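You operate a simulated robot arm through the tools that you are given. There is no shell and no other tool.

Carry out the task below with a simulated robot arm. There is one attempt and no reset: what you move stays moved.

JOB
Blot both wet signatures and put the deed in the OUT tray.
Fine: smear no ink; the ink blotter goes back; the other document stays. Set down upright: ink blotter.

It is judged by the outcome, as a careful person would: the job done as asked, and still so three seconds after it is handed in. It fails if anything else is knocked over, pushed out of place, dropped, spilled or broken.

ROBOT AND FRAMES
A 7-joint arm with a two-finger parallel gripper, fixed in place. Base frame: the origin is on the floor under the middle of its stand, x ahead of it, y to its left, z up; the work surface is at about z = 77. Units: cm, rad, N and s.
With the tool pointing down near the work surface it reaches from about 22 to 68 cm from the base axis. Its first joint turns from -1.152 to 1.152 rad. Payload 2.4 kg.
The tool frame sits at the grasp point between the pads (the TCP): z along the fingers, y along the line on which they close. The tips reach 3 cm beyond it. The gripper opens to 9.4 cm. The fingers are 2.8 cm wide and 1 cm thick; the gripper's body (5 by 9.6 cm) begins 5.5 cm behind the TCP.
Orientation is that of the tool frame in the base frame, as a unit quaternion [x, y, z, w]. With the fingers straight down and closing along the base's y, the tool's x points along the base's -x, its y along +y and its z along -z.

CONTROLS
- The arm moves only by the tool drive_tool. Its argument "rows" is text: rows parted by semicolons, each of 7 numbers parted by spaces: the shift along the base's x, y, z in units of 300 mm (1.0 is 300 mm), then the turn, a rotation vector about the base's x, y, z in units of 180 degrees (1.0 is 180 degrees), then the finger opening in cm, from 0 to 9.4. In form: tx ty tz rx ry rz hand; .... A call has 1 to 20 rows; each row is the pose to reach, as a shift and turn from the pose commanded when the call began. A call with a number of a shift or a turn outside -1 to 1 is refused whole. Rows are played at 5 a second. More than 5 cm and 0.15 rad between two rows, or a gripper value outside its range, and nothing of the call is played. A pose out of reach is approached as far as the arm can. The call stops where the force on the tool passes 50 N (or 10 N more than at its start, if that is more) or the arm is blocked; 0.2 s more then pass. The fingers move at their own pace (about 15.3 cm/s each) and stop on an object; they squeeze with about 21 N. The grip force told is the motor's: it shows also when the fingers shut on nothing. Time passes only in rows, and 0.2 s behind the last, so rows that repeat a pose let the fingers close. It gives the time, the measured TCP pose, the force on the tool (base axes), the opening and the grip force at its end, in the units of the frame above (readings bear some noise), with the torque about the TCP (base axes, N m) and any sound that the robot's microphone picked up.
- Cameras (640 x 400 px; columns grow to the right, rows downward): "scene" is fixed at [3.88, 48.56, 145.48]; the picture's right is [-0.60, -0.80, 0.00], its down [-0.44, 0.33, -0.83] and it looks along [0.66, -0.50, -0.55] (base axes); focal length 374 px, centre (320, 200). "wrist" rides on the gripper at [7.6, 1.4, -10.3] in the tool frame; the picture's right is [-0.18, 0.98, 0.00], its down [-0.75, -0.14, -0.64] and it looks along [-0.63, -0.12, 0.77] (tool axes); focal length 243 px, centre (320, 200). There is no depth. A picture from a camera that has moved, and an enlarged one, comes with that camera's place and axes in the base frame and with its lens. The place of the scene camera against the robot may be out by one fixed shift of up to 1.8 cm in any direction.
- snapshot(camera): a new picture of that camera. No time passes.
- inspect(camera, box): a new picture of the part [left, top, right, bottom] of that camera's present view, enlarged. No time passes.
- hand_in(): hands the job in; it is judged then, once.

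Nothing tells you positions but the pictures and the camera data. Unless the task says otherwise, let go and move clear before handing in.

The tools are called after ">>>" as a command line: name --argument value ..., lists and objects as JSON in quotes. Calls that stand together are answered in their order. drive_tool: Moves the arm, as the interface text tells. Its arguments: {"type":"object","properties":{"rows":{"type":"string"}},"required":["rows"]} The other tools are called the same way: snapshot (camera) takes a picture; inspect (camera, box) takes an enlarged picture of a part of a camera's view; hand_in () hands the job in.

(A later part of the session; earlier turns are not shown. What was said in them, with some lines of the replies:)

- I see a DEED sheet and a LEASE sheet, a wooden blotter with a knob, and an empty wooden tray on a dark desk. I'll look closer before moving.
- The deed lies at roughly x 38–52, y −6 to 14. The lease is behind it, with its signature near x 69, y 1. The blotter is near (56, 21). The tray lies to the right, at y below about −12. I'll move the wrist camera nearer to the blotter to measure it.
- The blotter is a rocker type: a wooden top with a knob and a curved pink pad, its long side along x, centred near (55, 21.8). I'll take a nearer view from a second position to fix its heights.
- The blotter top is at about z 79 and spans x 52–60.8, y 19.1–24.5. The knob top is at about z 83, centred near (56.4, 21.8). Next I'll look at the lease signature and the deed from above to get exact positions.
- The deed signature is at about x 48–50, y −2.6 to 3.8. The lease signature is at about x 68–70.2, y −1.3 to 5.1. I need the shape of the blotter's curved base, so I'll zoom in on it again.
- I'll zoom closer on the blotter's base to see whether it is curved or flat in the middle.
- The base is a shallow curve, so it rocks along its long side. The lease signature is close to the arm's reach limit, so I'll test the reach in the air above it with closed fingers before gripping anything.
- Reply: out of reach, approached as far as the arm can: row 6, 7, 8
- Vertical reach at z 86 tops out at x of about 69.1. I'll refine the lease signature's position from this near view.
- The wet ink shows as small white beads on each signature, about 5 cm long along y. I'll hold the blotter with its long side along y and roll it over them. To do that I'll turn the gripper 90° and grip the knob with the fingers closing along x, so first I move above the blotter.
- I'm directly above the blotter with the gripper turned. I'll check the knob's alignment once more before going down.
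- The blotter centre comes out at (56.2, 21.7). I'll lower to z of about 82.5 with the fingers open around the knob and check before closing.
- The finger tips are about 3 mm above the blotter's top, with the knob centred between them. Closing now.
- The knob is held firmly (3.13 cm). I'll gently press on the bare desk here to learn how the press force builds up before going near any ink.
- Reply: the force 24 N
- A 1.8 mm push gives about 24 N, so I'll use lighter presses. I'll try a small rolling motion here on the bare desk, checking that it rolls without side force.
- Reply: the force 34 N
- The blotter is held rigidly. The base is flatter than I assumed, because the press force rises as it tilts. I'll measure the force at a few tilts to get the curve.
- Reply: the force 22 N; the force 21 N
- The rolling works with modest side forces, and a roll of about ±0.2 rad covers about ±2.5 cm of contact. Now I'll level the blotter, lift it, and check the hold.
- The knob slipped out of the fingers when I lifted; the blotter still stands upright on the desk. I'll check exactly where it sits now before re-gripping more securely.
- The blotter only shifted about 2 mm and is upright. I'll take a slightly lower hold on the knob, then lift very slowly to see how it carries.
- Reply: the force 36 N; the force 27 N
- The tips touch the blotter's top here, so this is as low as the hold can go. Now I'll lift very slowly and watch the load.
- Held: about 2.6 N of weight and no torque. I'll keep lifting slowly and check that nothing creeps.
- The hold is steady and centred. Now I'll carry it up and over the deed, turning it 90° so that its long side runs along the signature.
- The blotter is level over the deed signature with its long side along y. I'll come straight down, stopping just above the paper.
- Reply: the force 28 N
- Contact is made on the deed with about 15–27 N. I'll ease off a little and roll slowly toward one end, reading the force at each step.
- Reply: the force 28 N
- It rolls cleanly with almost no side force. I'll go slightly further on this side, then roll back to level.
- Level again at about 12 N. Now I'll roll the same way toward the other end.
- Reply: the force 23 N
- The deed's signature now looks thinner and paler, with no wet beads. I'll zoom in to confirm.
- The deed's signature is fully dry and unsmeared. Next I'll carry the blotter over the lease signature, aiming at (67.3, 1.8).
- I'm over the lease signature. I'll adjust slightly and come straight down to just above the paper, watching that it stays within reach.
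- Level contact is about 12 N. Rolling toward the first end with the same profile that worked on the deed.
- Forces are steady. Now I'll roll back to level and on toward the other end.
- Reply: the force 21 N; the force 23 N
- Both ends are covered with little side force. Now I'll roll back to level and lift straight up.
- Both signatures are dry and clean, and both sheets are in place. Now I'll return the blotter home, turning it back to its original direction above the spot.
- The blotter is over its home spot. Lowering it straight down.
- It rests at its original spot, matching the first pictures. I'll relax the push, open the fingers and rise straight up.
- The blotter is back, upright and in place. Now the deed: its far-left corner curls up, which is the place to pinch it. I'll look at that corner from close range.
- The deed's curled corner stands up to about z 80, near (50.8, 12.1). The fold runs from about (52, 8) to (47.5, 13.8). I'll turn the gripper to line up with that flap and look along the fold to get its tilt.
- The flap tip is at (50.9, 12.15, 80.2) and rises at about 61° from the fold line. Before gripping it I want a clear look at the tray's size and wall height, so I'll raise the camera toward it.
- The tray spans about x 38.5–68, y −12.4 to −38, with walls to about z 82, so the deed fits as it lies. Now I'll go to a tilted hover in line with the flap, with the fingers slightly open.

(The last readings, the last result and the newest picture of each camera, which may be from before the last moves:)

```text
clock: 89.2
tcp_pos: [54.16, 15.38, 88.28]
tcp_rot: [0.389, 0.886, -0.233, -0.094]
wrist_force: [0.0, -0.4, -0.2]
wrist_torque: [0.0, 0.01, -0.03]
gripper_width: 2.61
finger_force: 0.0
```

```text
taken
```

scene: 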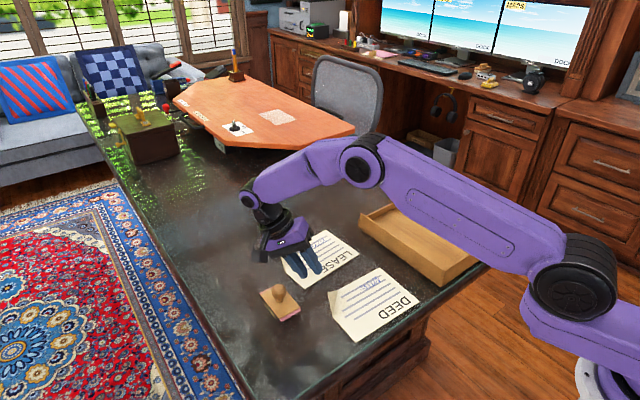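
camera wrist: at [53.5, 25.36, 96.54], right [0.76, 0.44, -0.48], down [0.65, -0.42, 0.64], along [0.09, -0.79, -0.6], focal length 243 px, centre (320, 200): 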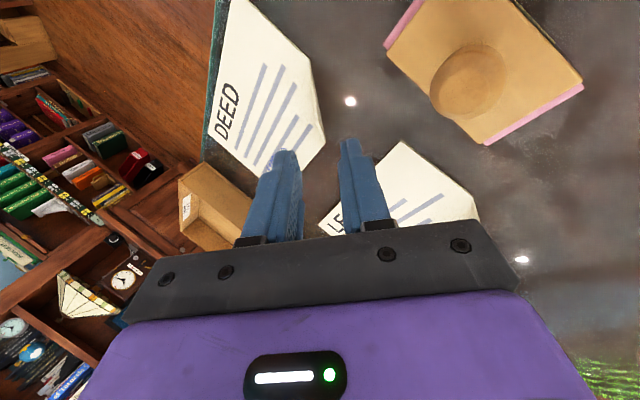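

>>> inspect --camera "wrist" --box '[200, 60, 400, 200]'

>>> inspect --camera "wrist" --box '[160, 150, 280, 250]'

>>> inspect --camera "scene" --box '[230, 200, 400, 330]'

```text
2.86 times, centred on (300, 130) of wrist
camera zoom: at [53.5, 25.36, 96.54], right [0.76, 0.44, -0.48], down [0.65, -0.42, 0.64], along [0.09, -0.79, -0.6], focal length 693 px, centre (377, 400)
```

zoom: 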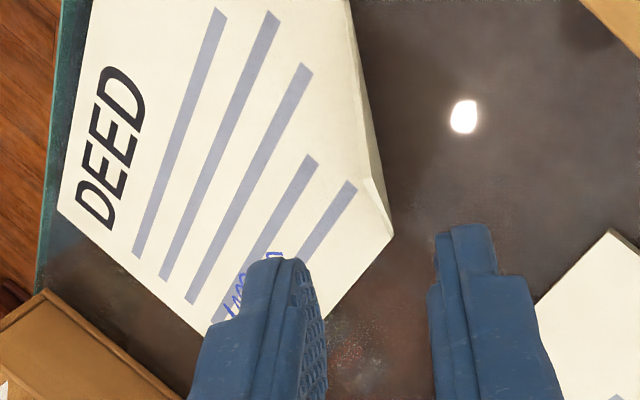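

```text
4.00 times, centred on (220, 200) of wrist
camera zoom: at [53.5, 25.36, 96.54], right [0.76, 0.44, -0.48], down [0.65, -0.42, 0.64], along [0.09, -0.79, -0.6], focal length 970 px, centre (720, 200)
```

zoom: 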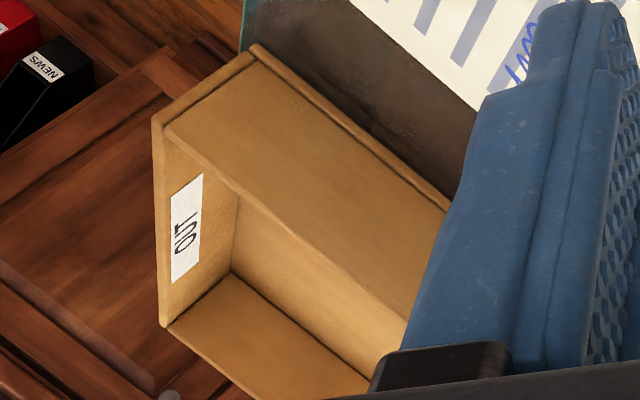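

```text
3.08 times, centred on (315, 265) of scene
camera zoom: at [3.88, 48.56, 145.48], right [-0.6, -0.8, 0.0], down [-0.44, 0.33, -0.83], along [0.66, -0.5, -0.55], focal length 1151 px, centre (335, 0)
```

zoom: 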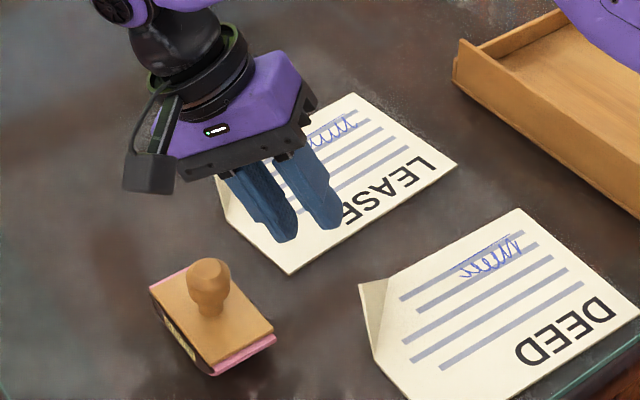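

The tray is labelled OUT. I'll zoom in on the flap edge-on to confirm alignment before going down.

>>> inspect --camera "wrist" --box '[280, 60, 350, 150]'

```text
4.44 times, centred on (315, 105) of wrist
camera zoom: at [53.5, 25.36, 96.54], right [0.76, 0.44, -0.48], down [0.65, -0.42, 0.64], along [0.09, -0.79, -0.6], focal length 1078 px, centre (342, 622)
```

zoom: 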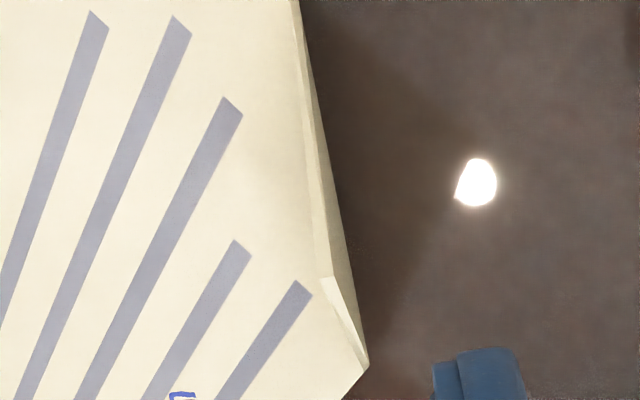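

Alignment is good; the flap stands slightly steeper, at about 63°. I'll trim the tilt by 2° and come most of the way down along the flap, then look again.

>>> drive_tool --rows "-0.013 -0.0125 -0.03 0.0038 -0.0041 0 2.6; -0.026 -0.0245 -0.06 0.0075 -0.0082 0 2.6; -0.039 -0.037 -0.09 0.0075 -0.0082 0 2.6; -0.052 -0.049 -0.12 0.0075 -0.0082 0 2.6; -0.065 -0.061 -0.15 0.0075 -0.0082 0 2.6; -0.077 -0.072 -0.178 0.0075 -0.0082 0 2.6; -0.077 -0.072 -0.178 0.0075 -0.0082 0 2.6"

>>> inspect --camera "wrist" --box '[220, 80, 400, 220]'

>>> inspect --camera "scene" --box '[270, 240, 390, 340]'

```text
clock: 90.8
tcp_pos: [51.86, 13.12, 83.13]
tcp_rot: [0.391, 0.89, -0.217, -0.087]
wrist_force: [0.1, -0.5, -0.6]
wrist_torque: [0.01, -0.03, 0.03]
gripper_width: 2.57
finger_force: 0.1
```

```text
2.86 times, centred on (310, 150) of wrist
camera zoom: at [51.04, 22.97, 91.49], right [0.77, 0.46, -0.44], down [0.63, -0.43, 0.65], along [0.1, -0.78, -0.62], focal length 693 px, centre (349, 343)
```

zoom: 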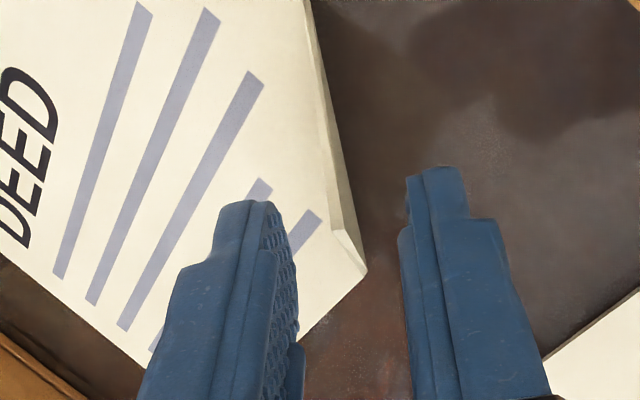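

```text
4.00 times, centred on (330, 290) of scene
camera zoom: at [3.88, 48.56, 145.48], right [-0.6, -0.8, 0.0], down [-0.44, 0.33, -0.83], along [0.66, -0.5, -0.55], focal length 1497 px, centre (280, -160)
```

zoom: 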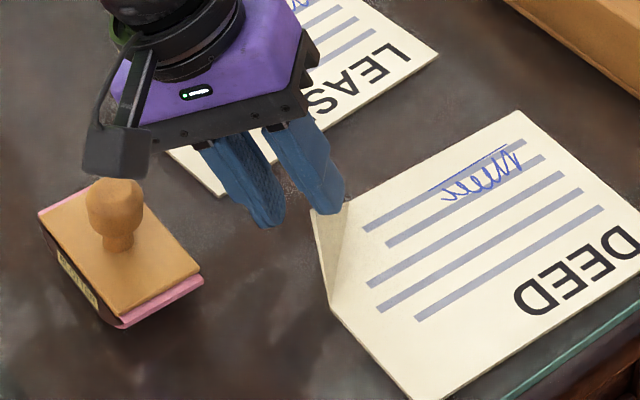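

The flap is lined up between the fingers, with the blotter well clear. Going down the last 2 cm.

>>> drive_tool --rows "-0.006 -0.006 -0.016 0 0 0 2.6; -0.012 -0.012 -0.032 0 0 0 2.6; -0.018 -0.018 -0.048 0 0 0 2.6; -0.024 -0.0237 -0.0635 0 0 0 2.6; -0.024 -0.0237 -0.0635 0 0 0 2.6"

>>> inspect --camera "wrist" --box '[220, 80, 400, 220]'

>>> inspect --camera "scene" --box '[290, 250, 390, 340]'

```text
clock: 92.0
tcp_pos: [51.32, 12.42, 81.34]
tcp_rot: [0.391, 0.89, -0.217, -0.087]
wrist_force: [0.4, -0.3, -0.2]
wrist_torque: [0.01, 0.01, 0.01]
gripper_width: 2.6
finger_force: 0.1
```

```text
2.86 times, centred on (310, 150) of wrist
camera zoom: at [50.38, 22.19, 89.54], right [0.77, 0.46, -0.44], down [0.63, -0.43, 0.65], along [0.1, -0.78, -0.62], focal length 693 px, centre (349, 343)
```

zoom: 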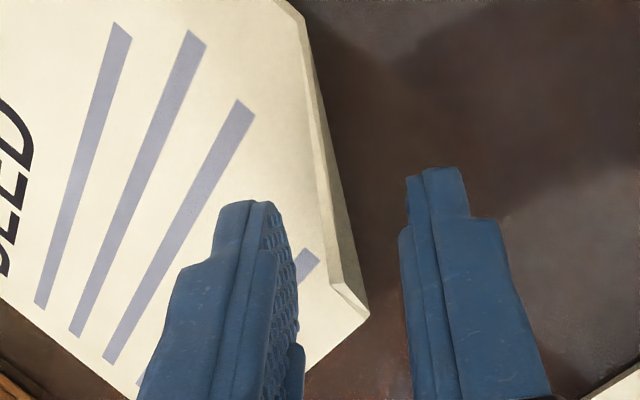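

```text
4.44 times, centred on (340, 295) of scene
camera zoom: at [3.88, 48.56, 145.48], right [-0.6, -0.8, 0.0], down [-0.44, 0.33, -0.83], along [0.66, -0.5, -0.55], focal length 1663 px, centre (231, -222)
```

zoom: 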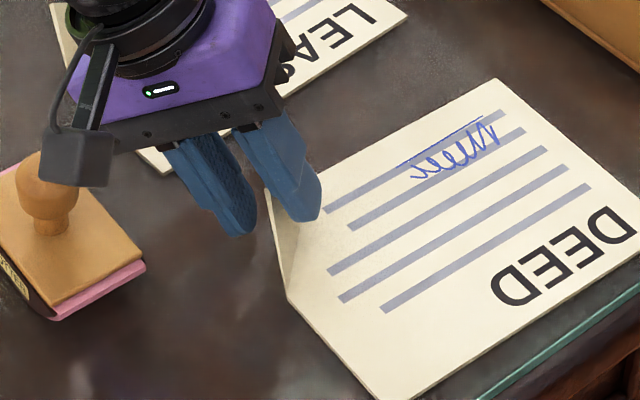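

The flap sits between the fingers with no contact yet. Closing on it.

>>> drive_tool --rows "0 0 0 0 0 0 1.8; 0 0 0 0 0 0 1; 0 0 0 0 0 0 0.4; 0 0 0 0 0 0 0; 0 0 0 0 0 0 0; 0 0 0 0 0 0 0"

>>> inspect --camera "wrist" --box '[220, 80, 400, 220]'

>>> inspect --camera "scene" --box '[290, 230, 430, 350]'

```text
clock: 93.4
tcp_pos: [51.27, 12.43, 81.17]
tcp_rot: [0.39, 0.891, -0.217, -0.088]
wrist_force: [-1.9, -1.4, 3.2]
wrist_torque: [-0.11, 0.13, -0.02]
gripper_width: 0.1
finger_force: 21.0
```

```text
2.86 times, centred on (310, 150) of wrist
camera zoom: at [50.38, 22.2, 89.57], right [0.77, 0.46, -0.44], down [0.63, -0.43, 0.65], along [0.1, -0.78, -0.62], focal length 693 px, centre (349, 343)
```

zoom: 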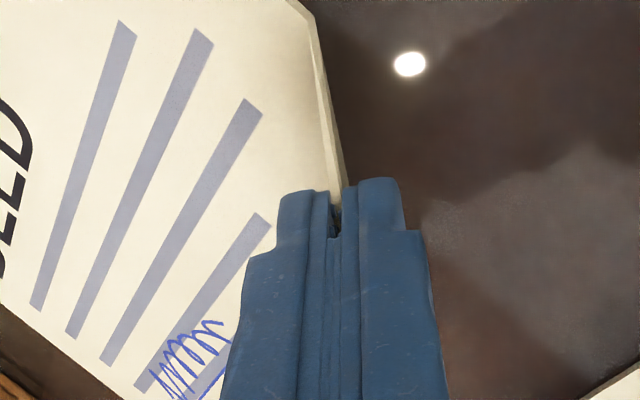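

```text
3.33 times, centred on (360, 290) of scene
camera zoom: at [3.87, 48.55, 145.48], right [-0.6, -0.8, 0.0], down [-0.44, 0.33, -0.83], along [0.66, -0.5, -0.55], focal length 1247 px, centre (187, -100)
```

zoom: 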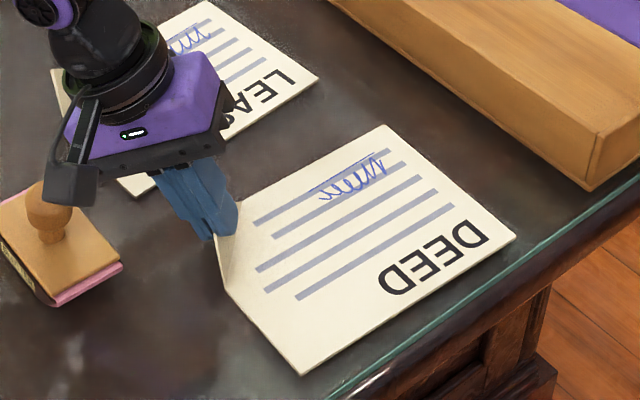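

The flap is pinched (0.1 cm thick). I'll lift a little and see how the sheet behaves.

>>> drive_tool --rows "0 0 0.008 0 0 0 0; 0 0 0.018 0 0 0 0; 0 0 0.03 0 0 0 0; 0 0 0.045 0 0 0 0; 0 0 0.06 0 0 0 0; 0 0 0.06 0 0 0 0"

>>> inspect --camera "wrist" --box '[180, 40, 420, 220]'

>>> inspect --camera "scene" --box '[270, 210, 430, 350]'

```text
clock: 94.8
tcp_pos: [51.26, 12.4, 82.93]
tcp_rot: [0.391, 0.89, -0.217, -0.088]
wrist_force: [-0.4, 0.0, 0.4]
wrist_torque: [0.02, 0.0, -0.01]
gripper_width: 0.12
finger_force: 21.1
```

```text
2.22 times, centred on (300, 130) of wrist
camera zoom: at [50.4, 22.22, 91.34], right [0.77, 0.46, -0.44], down [0.63, -0.43, 0.65], along [0.1, -0.78, -0.62], focal length 539 px, centre (364, 356)
```

zoom: 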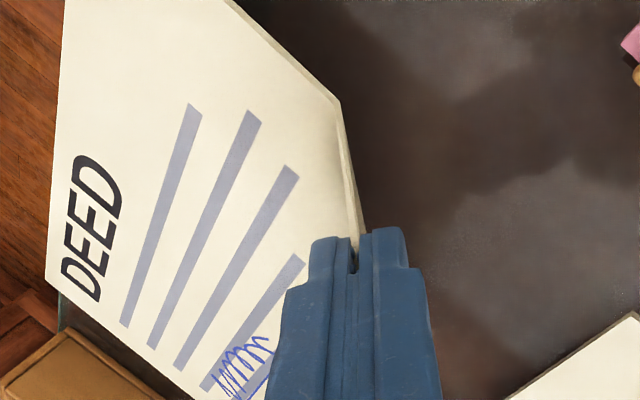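

```text
2.86 times, centred on (350, 280) of scene
camera zoom: at [3.88, 48.56, 145.48], right [-0.6, -0.8, 0.0], down [-0.44, 0.33, -0.83], along [0.66, -0.5, -0.55], focal length 1069 px, centre (234, -29)
```

zoom: 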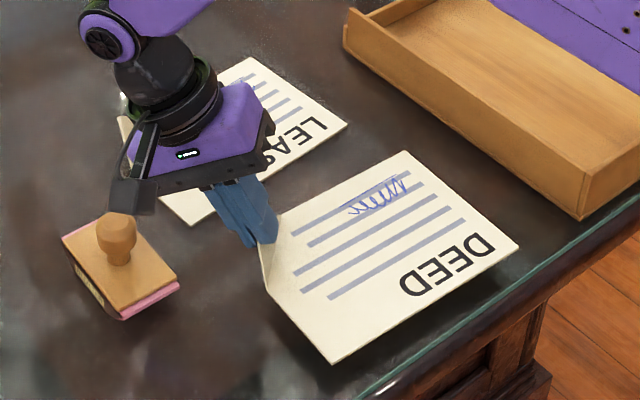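

The sheet lifts as one stiff piece and stays level. Raising it well above the tray walls.

>>> drive_tool --rows "0 0 0.03 0 0 0 0; 0 0 0.07 0 0 0 0; 0 0 0.12 0 0 0 0; 0 0 0.17 0 0 0 0; 0 0 0.22 0 0 0 0; 0 0 0.26 0 0 0 0; 0 0 0.28 0 0 0 0; 0 0 0.28 0 0 0 0"

>>> snapshot --camera "wrist"

>>> snapshot --camera "scene"

```text
clock: 96.6
tcp_pos: [51.12, 12.5, 91.39]
tcp_rot: [0.389, 0.891, -0.218, -0.087]
wrist_force: [0.5, 0.2, -1.4]
wrist_torque: [0.01, -0.02, 0.04]
gripper_width: 0.1
finger_force: 20.5
```

```text
taken
camera wrist: at [50.32, 22.32, 99.72], right [0.77, 0.46, -0.44], down [0.63, -0.43, 0.65], along [0.1, -0.78, -0.62], focal length 243 px, centre (320, 200)
```

wrist: 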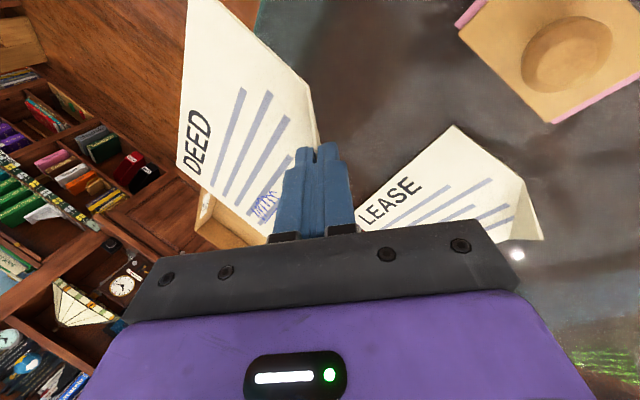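

```text
taken
```

scene: 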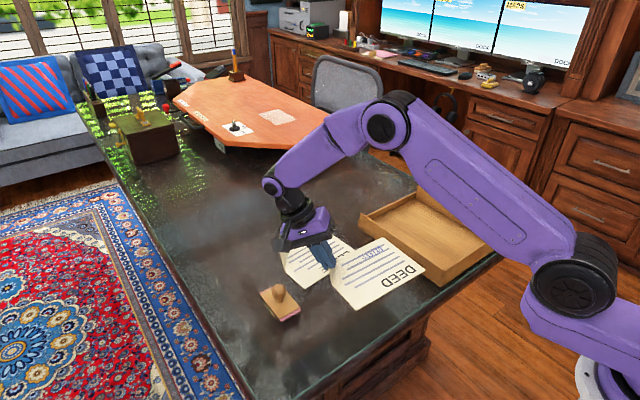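

The deed is held steady. Moving it over the tray.

>>> drive_tool --rows "0.01 -0.05 0 0 0 0 0; 0.03 -0.13 0 0 0 0 0; 0.05 -0.22 0 0 0 0 0; 0.07 -0.31 0 0 0 0 0; 0.09 -0.4 0 0 0 0 0; 0.11 -0.49 0 0 0 0 0; 0.13 -0.58 0 0 0 0 0; 0.15 -0.67 0 0 0 0 0; 0.17 -0.76 0 0 0 0 0; 0.19 -0.85 0 0 0 0 0; 0.21 -0.93 0 0 0 0 0; 0.22 -0.98 0 0 0 0 0; 0.22 -1.0 0 0 0 0 0; 0.22 -1.0 0 0 0 0 0"

>>> snapshot --camera "wrist"

>>> inspect --camera "scene" --box '[320, 130, 540, 300]'

```text
clock: 99.6
tcp_pos: [57.82, -17.62, 91.34]
tcp_rot: [0.391, 0.89, -0.217, -0.087]
wrist_force: [-0.1, 0.2, -0.5]
wrist_torque: [-0.01, -0.03, 0.02]
gripper_width: 0.08
finger_force: 21.3
```

```text
taken
camera wrist: at [57.0, -7.86, 99.7], right [0.77, 0.46, -0.44], down [0.63, -0.43, 0.65], along [0.1, -0.78, -0.62], focal length 243 px, centre (320, 200)
```

wrist: 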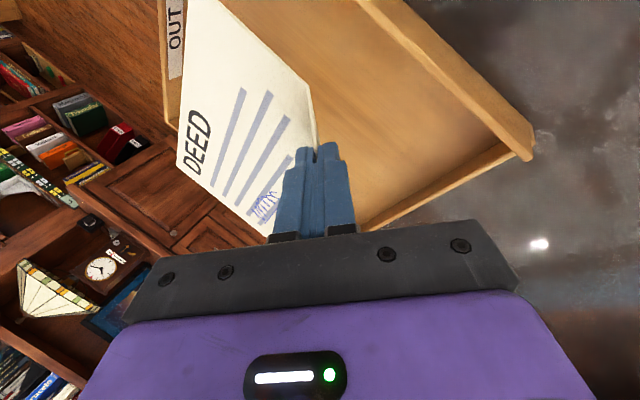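

```text
2.35 times, centred on (430, 215) of scene
camera zoom: at [3.88, 48.56, 145.48], right [-0.6, -0.8, 0.0], down [-0.44, 0.33, -0.83], along [0.66, -0.5, -0.55], focal length 880 px, centre (61, 165)
```

zoom: 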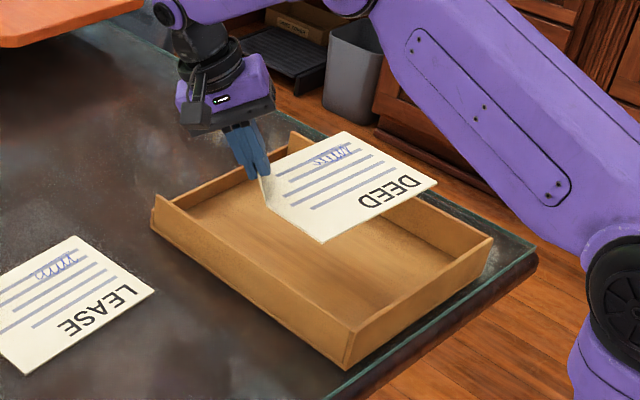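

>>> inspect --camera "wrist" --box '[140, 0, 340, 140]'

```text
2.86 times, centred on (240, 70) of wrist
camera zoom: at [57.0, -7.86, 99.7], right [0.77, 0.46, -0.44], down [0.63, -0.43, 0.65], along [0.1, -0.78, -0.62], focal length 693 px, centre (549, 571)
```

zoom: 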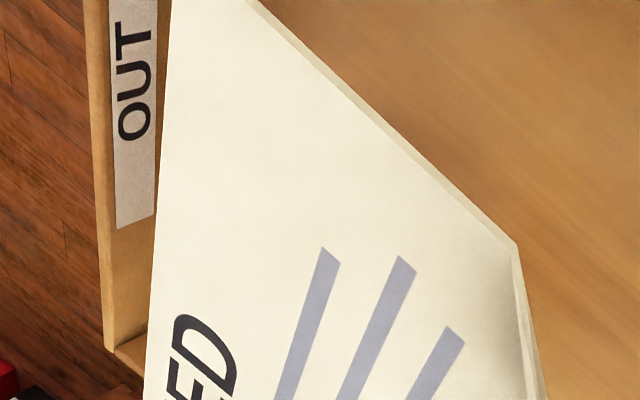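

The deed sits level over the tray, with room on all sides. I'll nudge it 0.5 cm toward +y and lower it to just above the tray floor.

>>> drive_tool --rows "0 0.0167 0 0 0 0 0; 0 0.0167 -0.05 0 0 0 0; 0 0.0167 -0.11 0 0 0 0; 0 0.0167 -0.17 0 0 0 0; 0 0.0167 -0.22 0 0 0 0; 0 0.0167 -0.26 0 0 0 0; 0 0.0167 -0.285 0 0 0 0; 0 0.0167 -0.295 0 0 0 0; 0 0.0167 -0.295 0 0 0 0"

>>> snapshot --camera "wrist"

>>> inspect --camera "scene" --box '[320, 150, 540, 300]'

```text
clock: 101.6
tcp_pos: [57.87, -17.15, 82.52]
tcp_rot: [0.39, 0.891, -0.216, -0.087]
wrist_force: [0.5, 0.0, -0.8]
wrist_torque: [0.06, -0.02, -0.02]
gripper_width: 0.1
finger_force: 21.0
```

```text
taken
camera wrist: at [57.0, -7.31, 90.88], right [0.77, 0.46, -0.44], down [0.63, -0.43, 0.65], along [0.1, -0.78, -0.62], focal length 243 px, centre (320, 200)
```

wrist: 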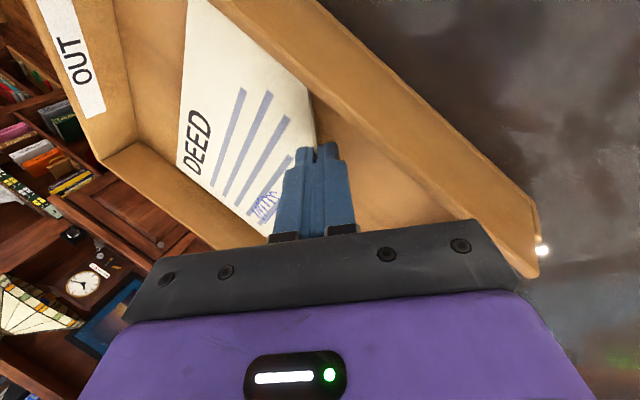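

```text
2.67 times, centred on (430, 225) of scene
camera zoom: at [3.88, 48.56, 145.48], right [-0.6, -0.8, 0.0], down [-0.44, 0.33, -0.83], along [0.66, -0.5, -0.55], focal length 998 px, centre (27, 133)
```

zoom: 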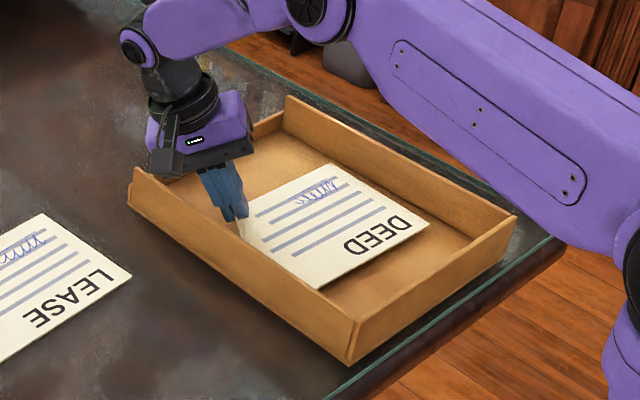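

The deed is inside the tray, just above the floor. Lowering gently until it touches.

>>> drive_tool --rows "0 0 -0.005 0 0 0 0; 0 0 -0.01 0 0 0 0; 0 0 -0.014 0 0 0 0; 0 0 -0.014 0 0 0 0"

>>> drive_tool --rows "0 0 -0.003 0 0 0 0; 0 0 -0.006 0 0 0 0; 0 0 -0.006 0 0 0 0"

>>> inspect --camera "wrist" --box '[160, 0, 340, 230]'

```text
clock: 102.6
tcp_pos: [57.91, -17.0, 82.24]
tcp_rot: [0.391, 0.89, -0.218, -0.086]
wrist_force: [-0.1, -0.1, -1.0]
wrist_torque: [0.0, -0.04, -0.02]
gripper_width: 0.09
finger_force: 20.8
```

```text
clock: 103.4
tcp_pos: [57.93, -17.1, 81.92]
tcp_rot: [0.391, 0.89, -0.218, -0.087]
wrist_force: [-1.2, 0.0, 0.1]
wrist_torque: [-0.02, 0.0, 0.0]
gripper_width: 0.14
finger_force: 20.7
```

```text
1.74 times, centred on (250, 115) of wrist
camera zoom: at [57.03, -7.3, 90.23], right [0.77, 0.46, -0.44], down [0.63, -0.43, 0.65], along [0.1, -0.78, -0.62], focal length 422 px, centre (442, 348)
```

zoom: 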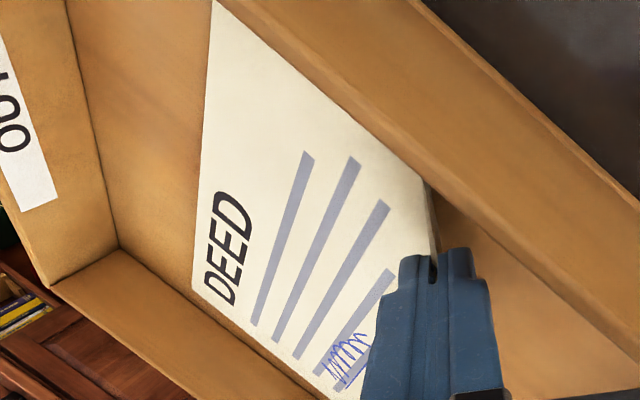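

>>> drive_tool --rows "0 0 -0.003 0 0 0 0; 0 0 -0.006 0 0 0 0; 0 0 -0.006 0 0 0 0"

```text
clock: 104.2
tcp_pos: [57.93, -17.17, 81.89]
tcp_rot: [0.39, 0.891, -0.217, -0.087]
wrist_force: [0.0, 0.8, 6.6]
wrist_torque: [0.01, 0.11, -0.05]
gripper_width: 0.11
finger_force: 21.2
```

The deed rests on the tray floor. I'll open the fingers and back away along the flap.

>>> drive_tool --rows "0 0 0.002 0 0 0 0; 0 0 0.002 0 0 0 0.6; 0 0 0.002 0 0 0 1.2; 0 0 0.002 0 0 0 1.8; 0 0 0.002 0 0 0 2.4; 0 0 0.002 0 0 0 2.4; 0.0065 0.0064 0.02 0 0 0 2.4; 0.0194 0.019 0.055 0 0 0 2.4; 0.0324 0.0318 0.091 0 0 0 2.4; 0.0486 0.0477 0.136 0 0 0 2.4; 0.068 0.0667 0.189 0 0 0 2.4; 0.09 0.088 0.26 0 0 0 2.4; 0.11 0.1 0.35 0 0 0 2.4; 0.11 0.1 0.35 0 0 0 2.4"

>>> snapshot --camera "wrist"

>>> snapshot --camera "scene"

```text
clock: 107.2
tcp_pos: [61.3, -14.23, 92.37]
tcp_rot: [0.389, 0.891, -0.216, -0.087]
wrist_force: [-0.7, -0.4, -0.2]
wrist_torque: [0.0, 0.0, 0.01]
gripper_width: 2.41
finger_force: 0.0
```

```text
taken
camera wrist: at [60.33, -4.46, 100.68], right [0.77, 0.46, -0.44], down [0.63, -0.43, 0.65], along [0.1, -0.78, -0.62], focal length 243 px, centre (320, 200)
```

wrist: 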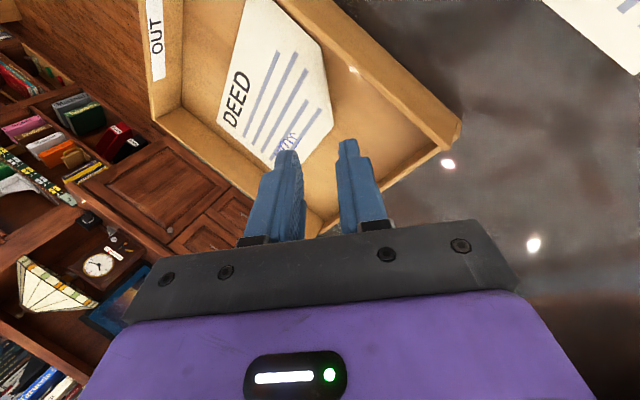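

```text
taken
```

scene: 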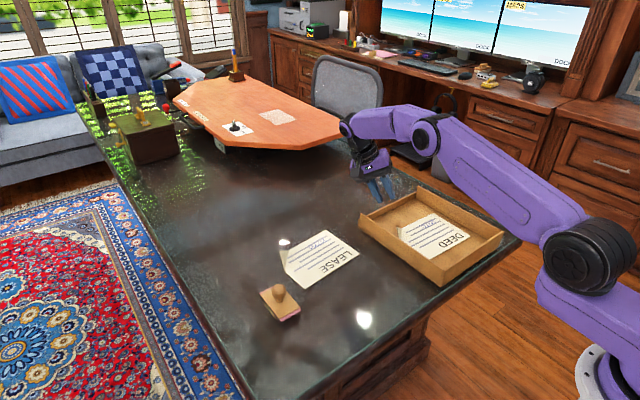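

The deed is flat in the OUT tray. I'll compare the whole area with the first picture to be sure that the lease and blotter are where they started.

>>> inspect --camera "scene" --box '[240, 180, 540, 368]'

>>> inspect --camera "scene" --box '[250, 275, 314, 331]'

>>> inspect --camera "scene" --box '[380, 195, 500, 275]'

>>> inspect --camera "scene" --box '[295, 230, 335, 265]'

```text
2.13 times, centred on (390, 274) of scene
camera zoom: at [3.88, 48.56, 145.48], right [-0.6, -0.8, 0.0], down [-0.44, 0.33, -0.83], along [0.66, -0.5, -0.55], focal length 796 px, centre (171, 43)
```

zoom: 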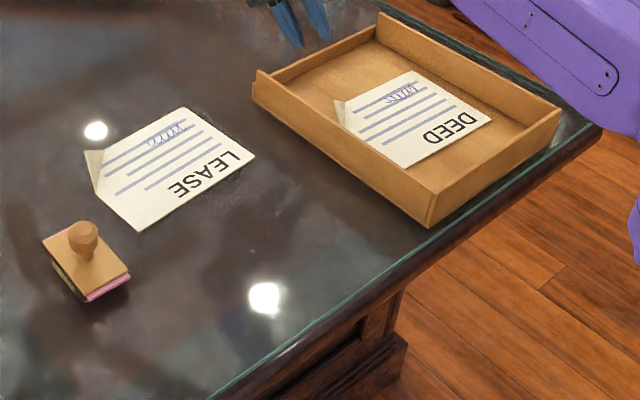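

```text
7.14 times, centred on (282, 303) of scene
camera zoom: at [3.88, 48.56, 145.48], right [-0.6, -0.8, 0.0], down [-0.44, 0.33, -0.83], along [0.66, -0.5, -0.55], focal length 2673 px, centre (591, -536)
```

zoom: 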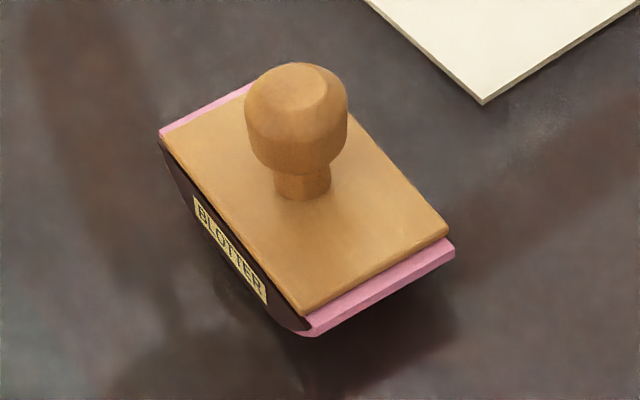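

```text
5.00 times, centred on (440, 235) of scene
camera zoom: at [3.88, 48.56, 145.48], right [-0.6, -0.8, 0.0], down [-0.44, 0.33, -0.83], along [0.66, -0.5, -0.55], focal length 1871 px, centre (-280, 25)
```

zoom: 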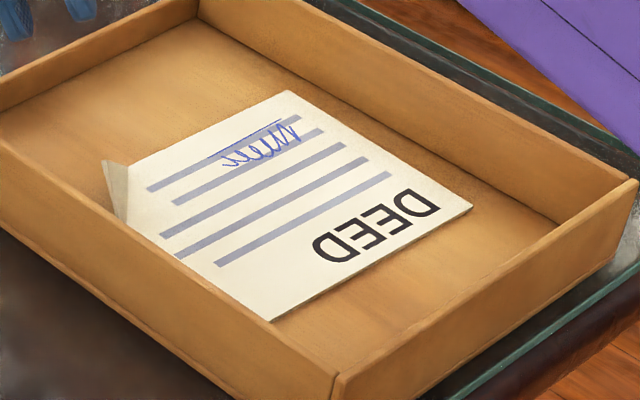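

```text
11.43 times, centred on (315, 248) of scene
camera zoom: at [3.88, 48.56, 145.48], right [-0.6, -0.8, 0.0], down [-0.44, 0.33, -0.83], along [0.66, -0.5, -0.55], focal length 4276 px, centre (377, -343)
```

zoom: 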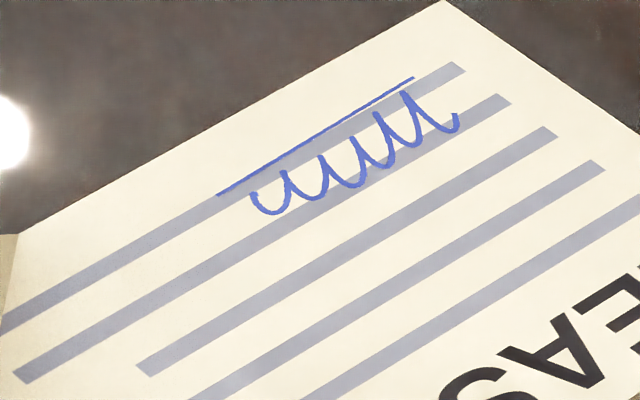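

Everything checks out: both signatures are dry and clean, the lease hasn't moved, the blotter is upright at home and the deed lies flat in the tray. I'll raise the arm further clear, then hand in.

>>> drive_tool --rows "0 0 0.08 0 0 0 2.4; 0 0 0.16 0 0 0 2.4; 0 0 0.24 0 0 0 2.4; 0 0 0.24 0 0 0 2.4; 0 0 0.24 0 0 0 2.4"

>>> snapshot --camera "scene"

```text
clock: 108.4
tcp_pos: [61.13, -14.09, 99.54]
tcp_rot: [0.39, 0.891, -0.217, -0.087]
wrist_force: [-0.4, -0.4, -0.4]
wrist_torque: [0.0, 0.0, -0.05]
gripper_width: 2.41
finger_force: 0.0
```

```text
taken
```

scene: 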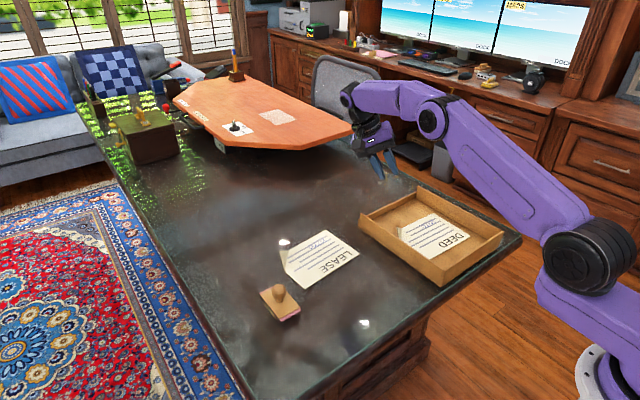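

The arm is clear and everything is settled, so I'm handing the job in.

>>> hand_in

```text
The job is handed in.
```

I blotted both signatures, put the deed in the OUT tray, and handed the job in. I haven't been told how it was judged.

- **Signatures:** after blotting, the deed and lease signatures both look dry. No wet spots or smears showed in close-up pictures.
- **Deed:** it lies flat inside the tray, clear of the walls.
- **Blotter:** it stands upright at its original spot, within about 1 mm by the pictures.
- **Lease:** it looks unmoved compared with the first picture.

On my first attempt to lift the blotter, before it had been near any ink, the knob slipped out of the fingers. The blotter stayed upright and shifted about 2 mm. I gripped it again, and it held for the rest of the job.
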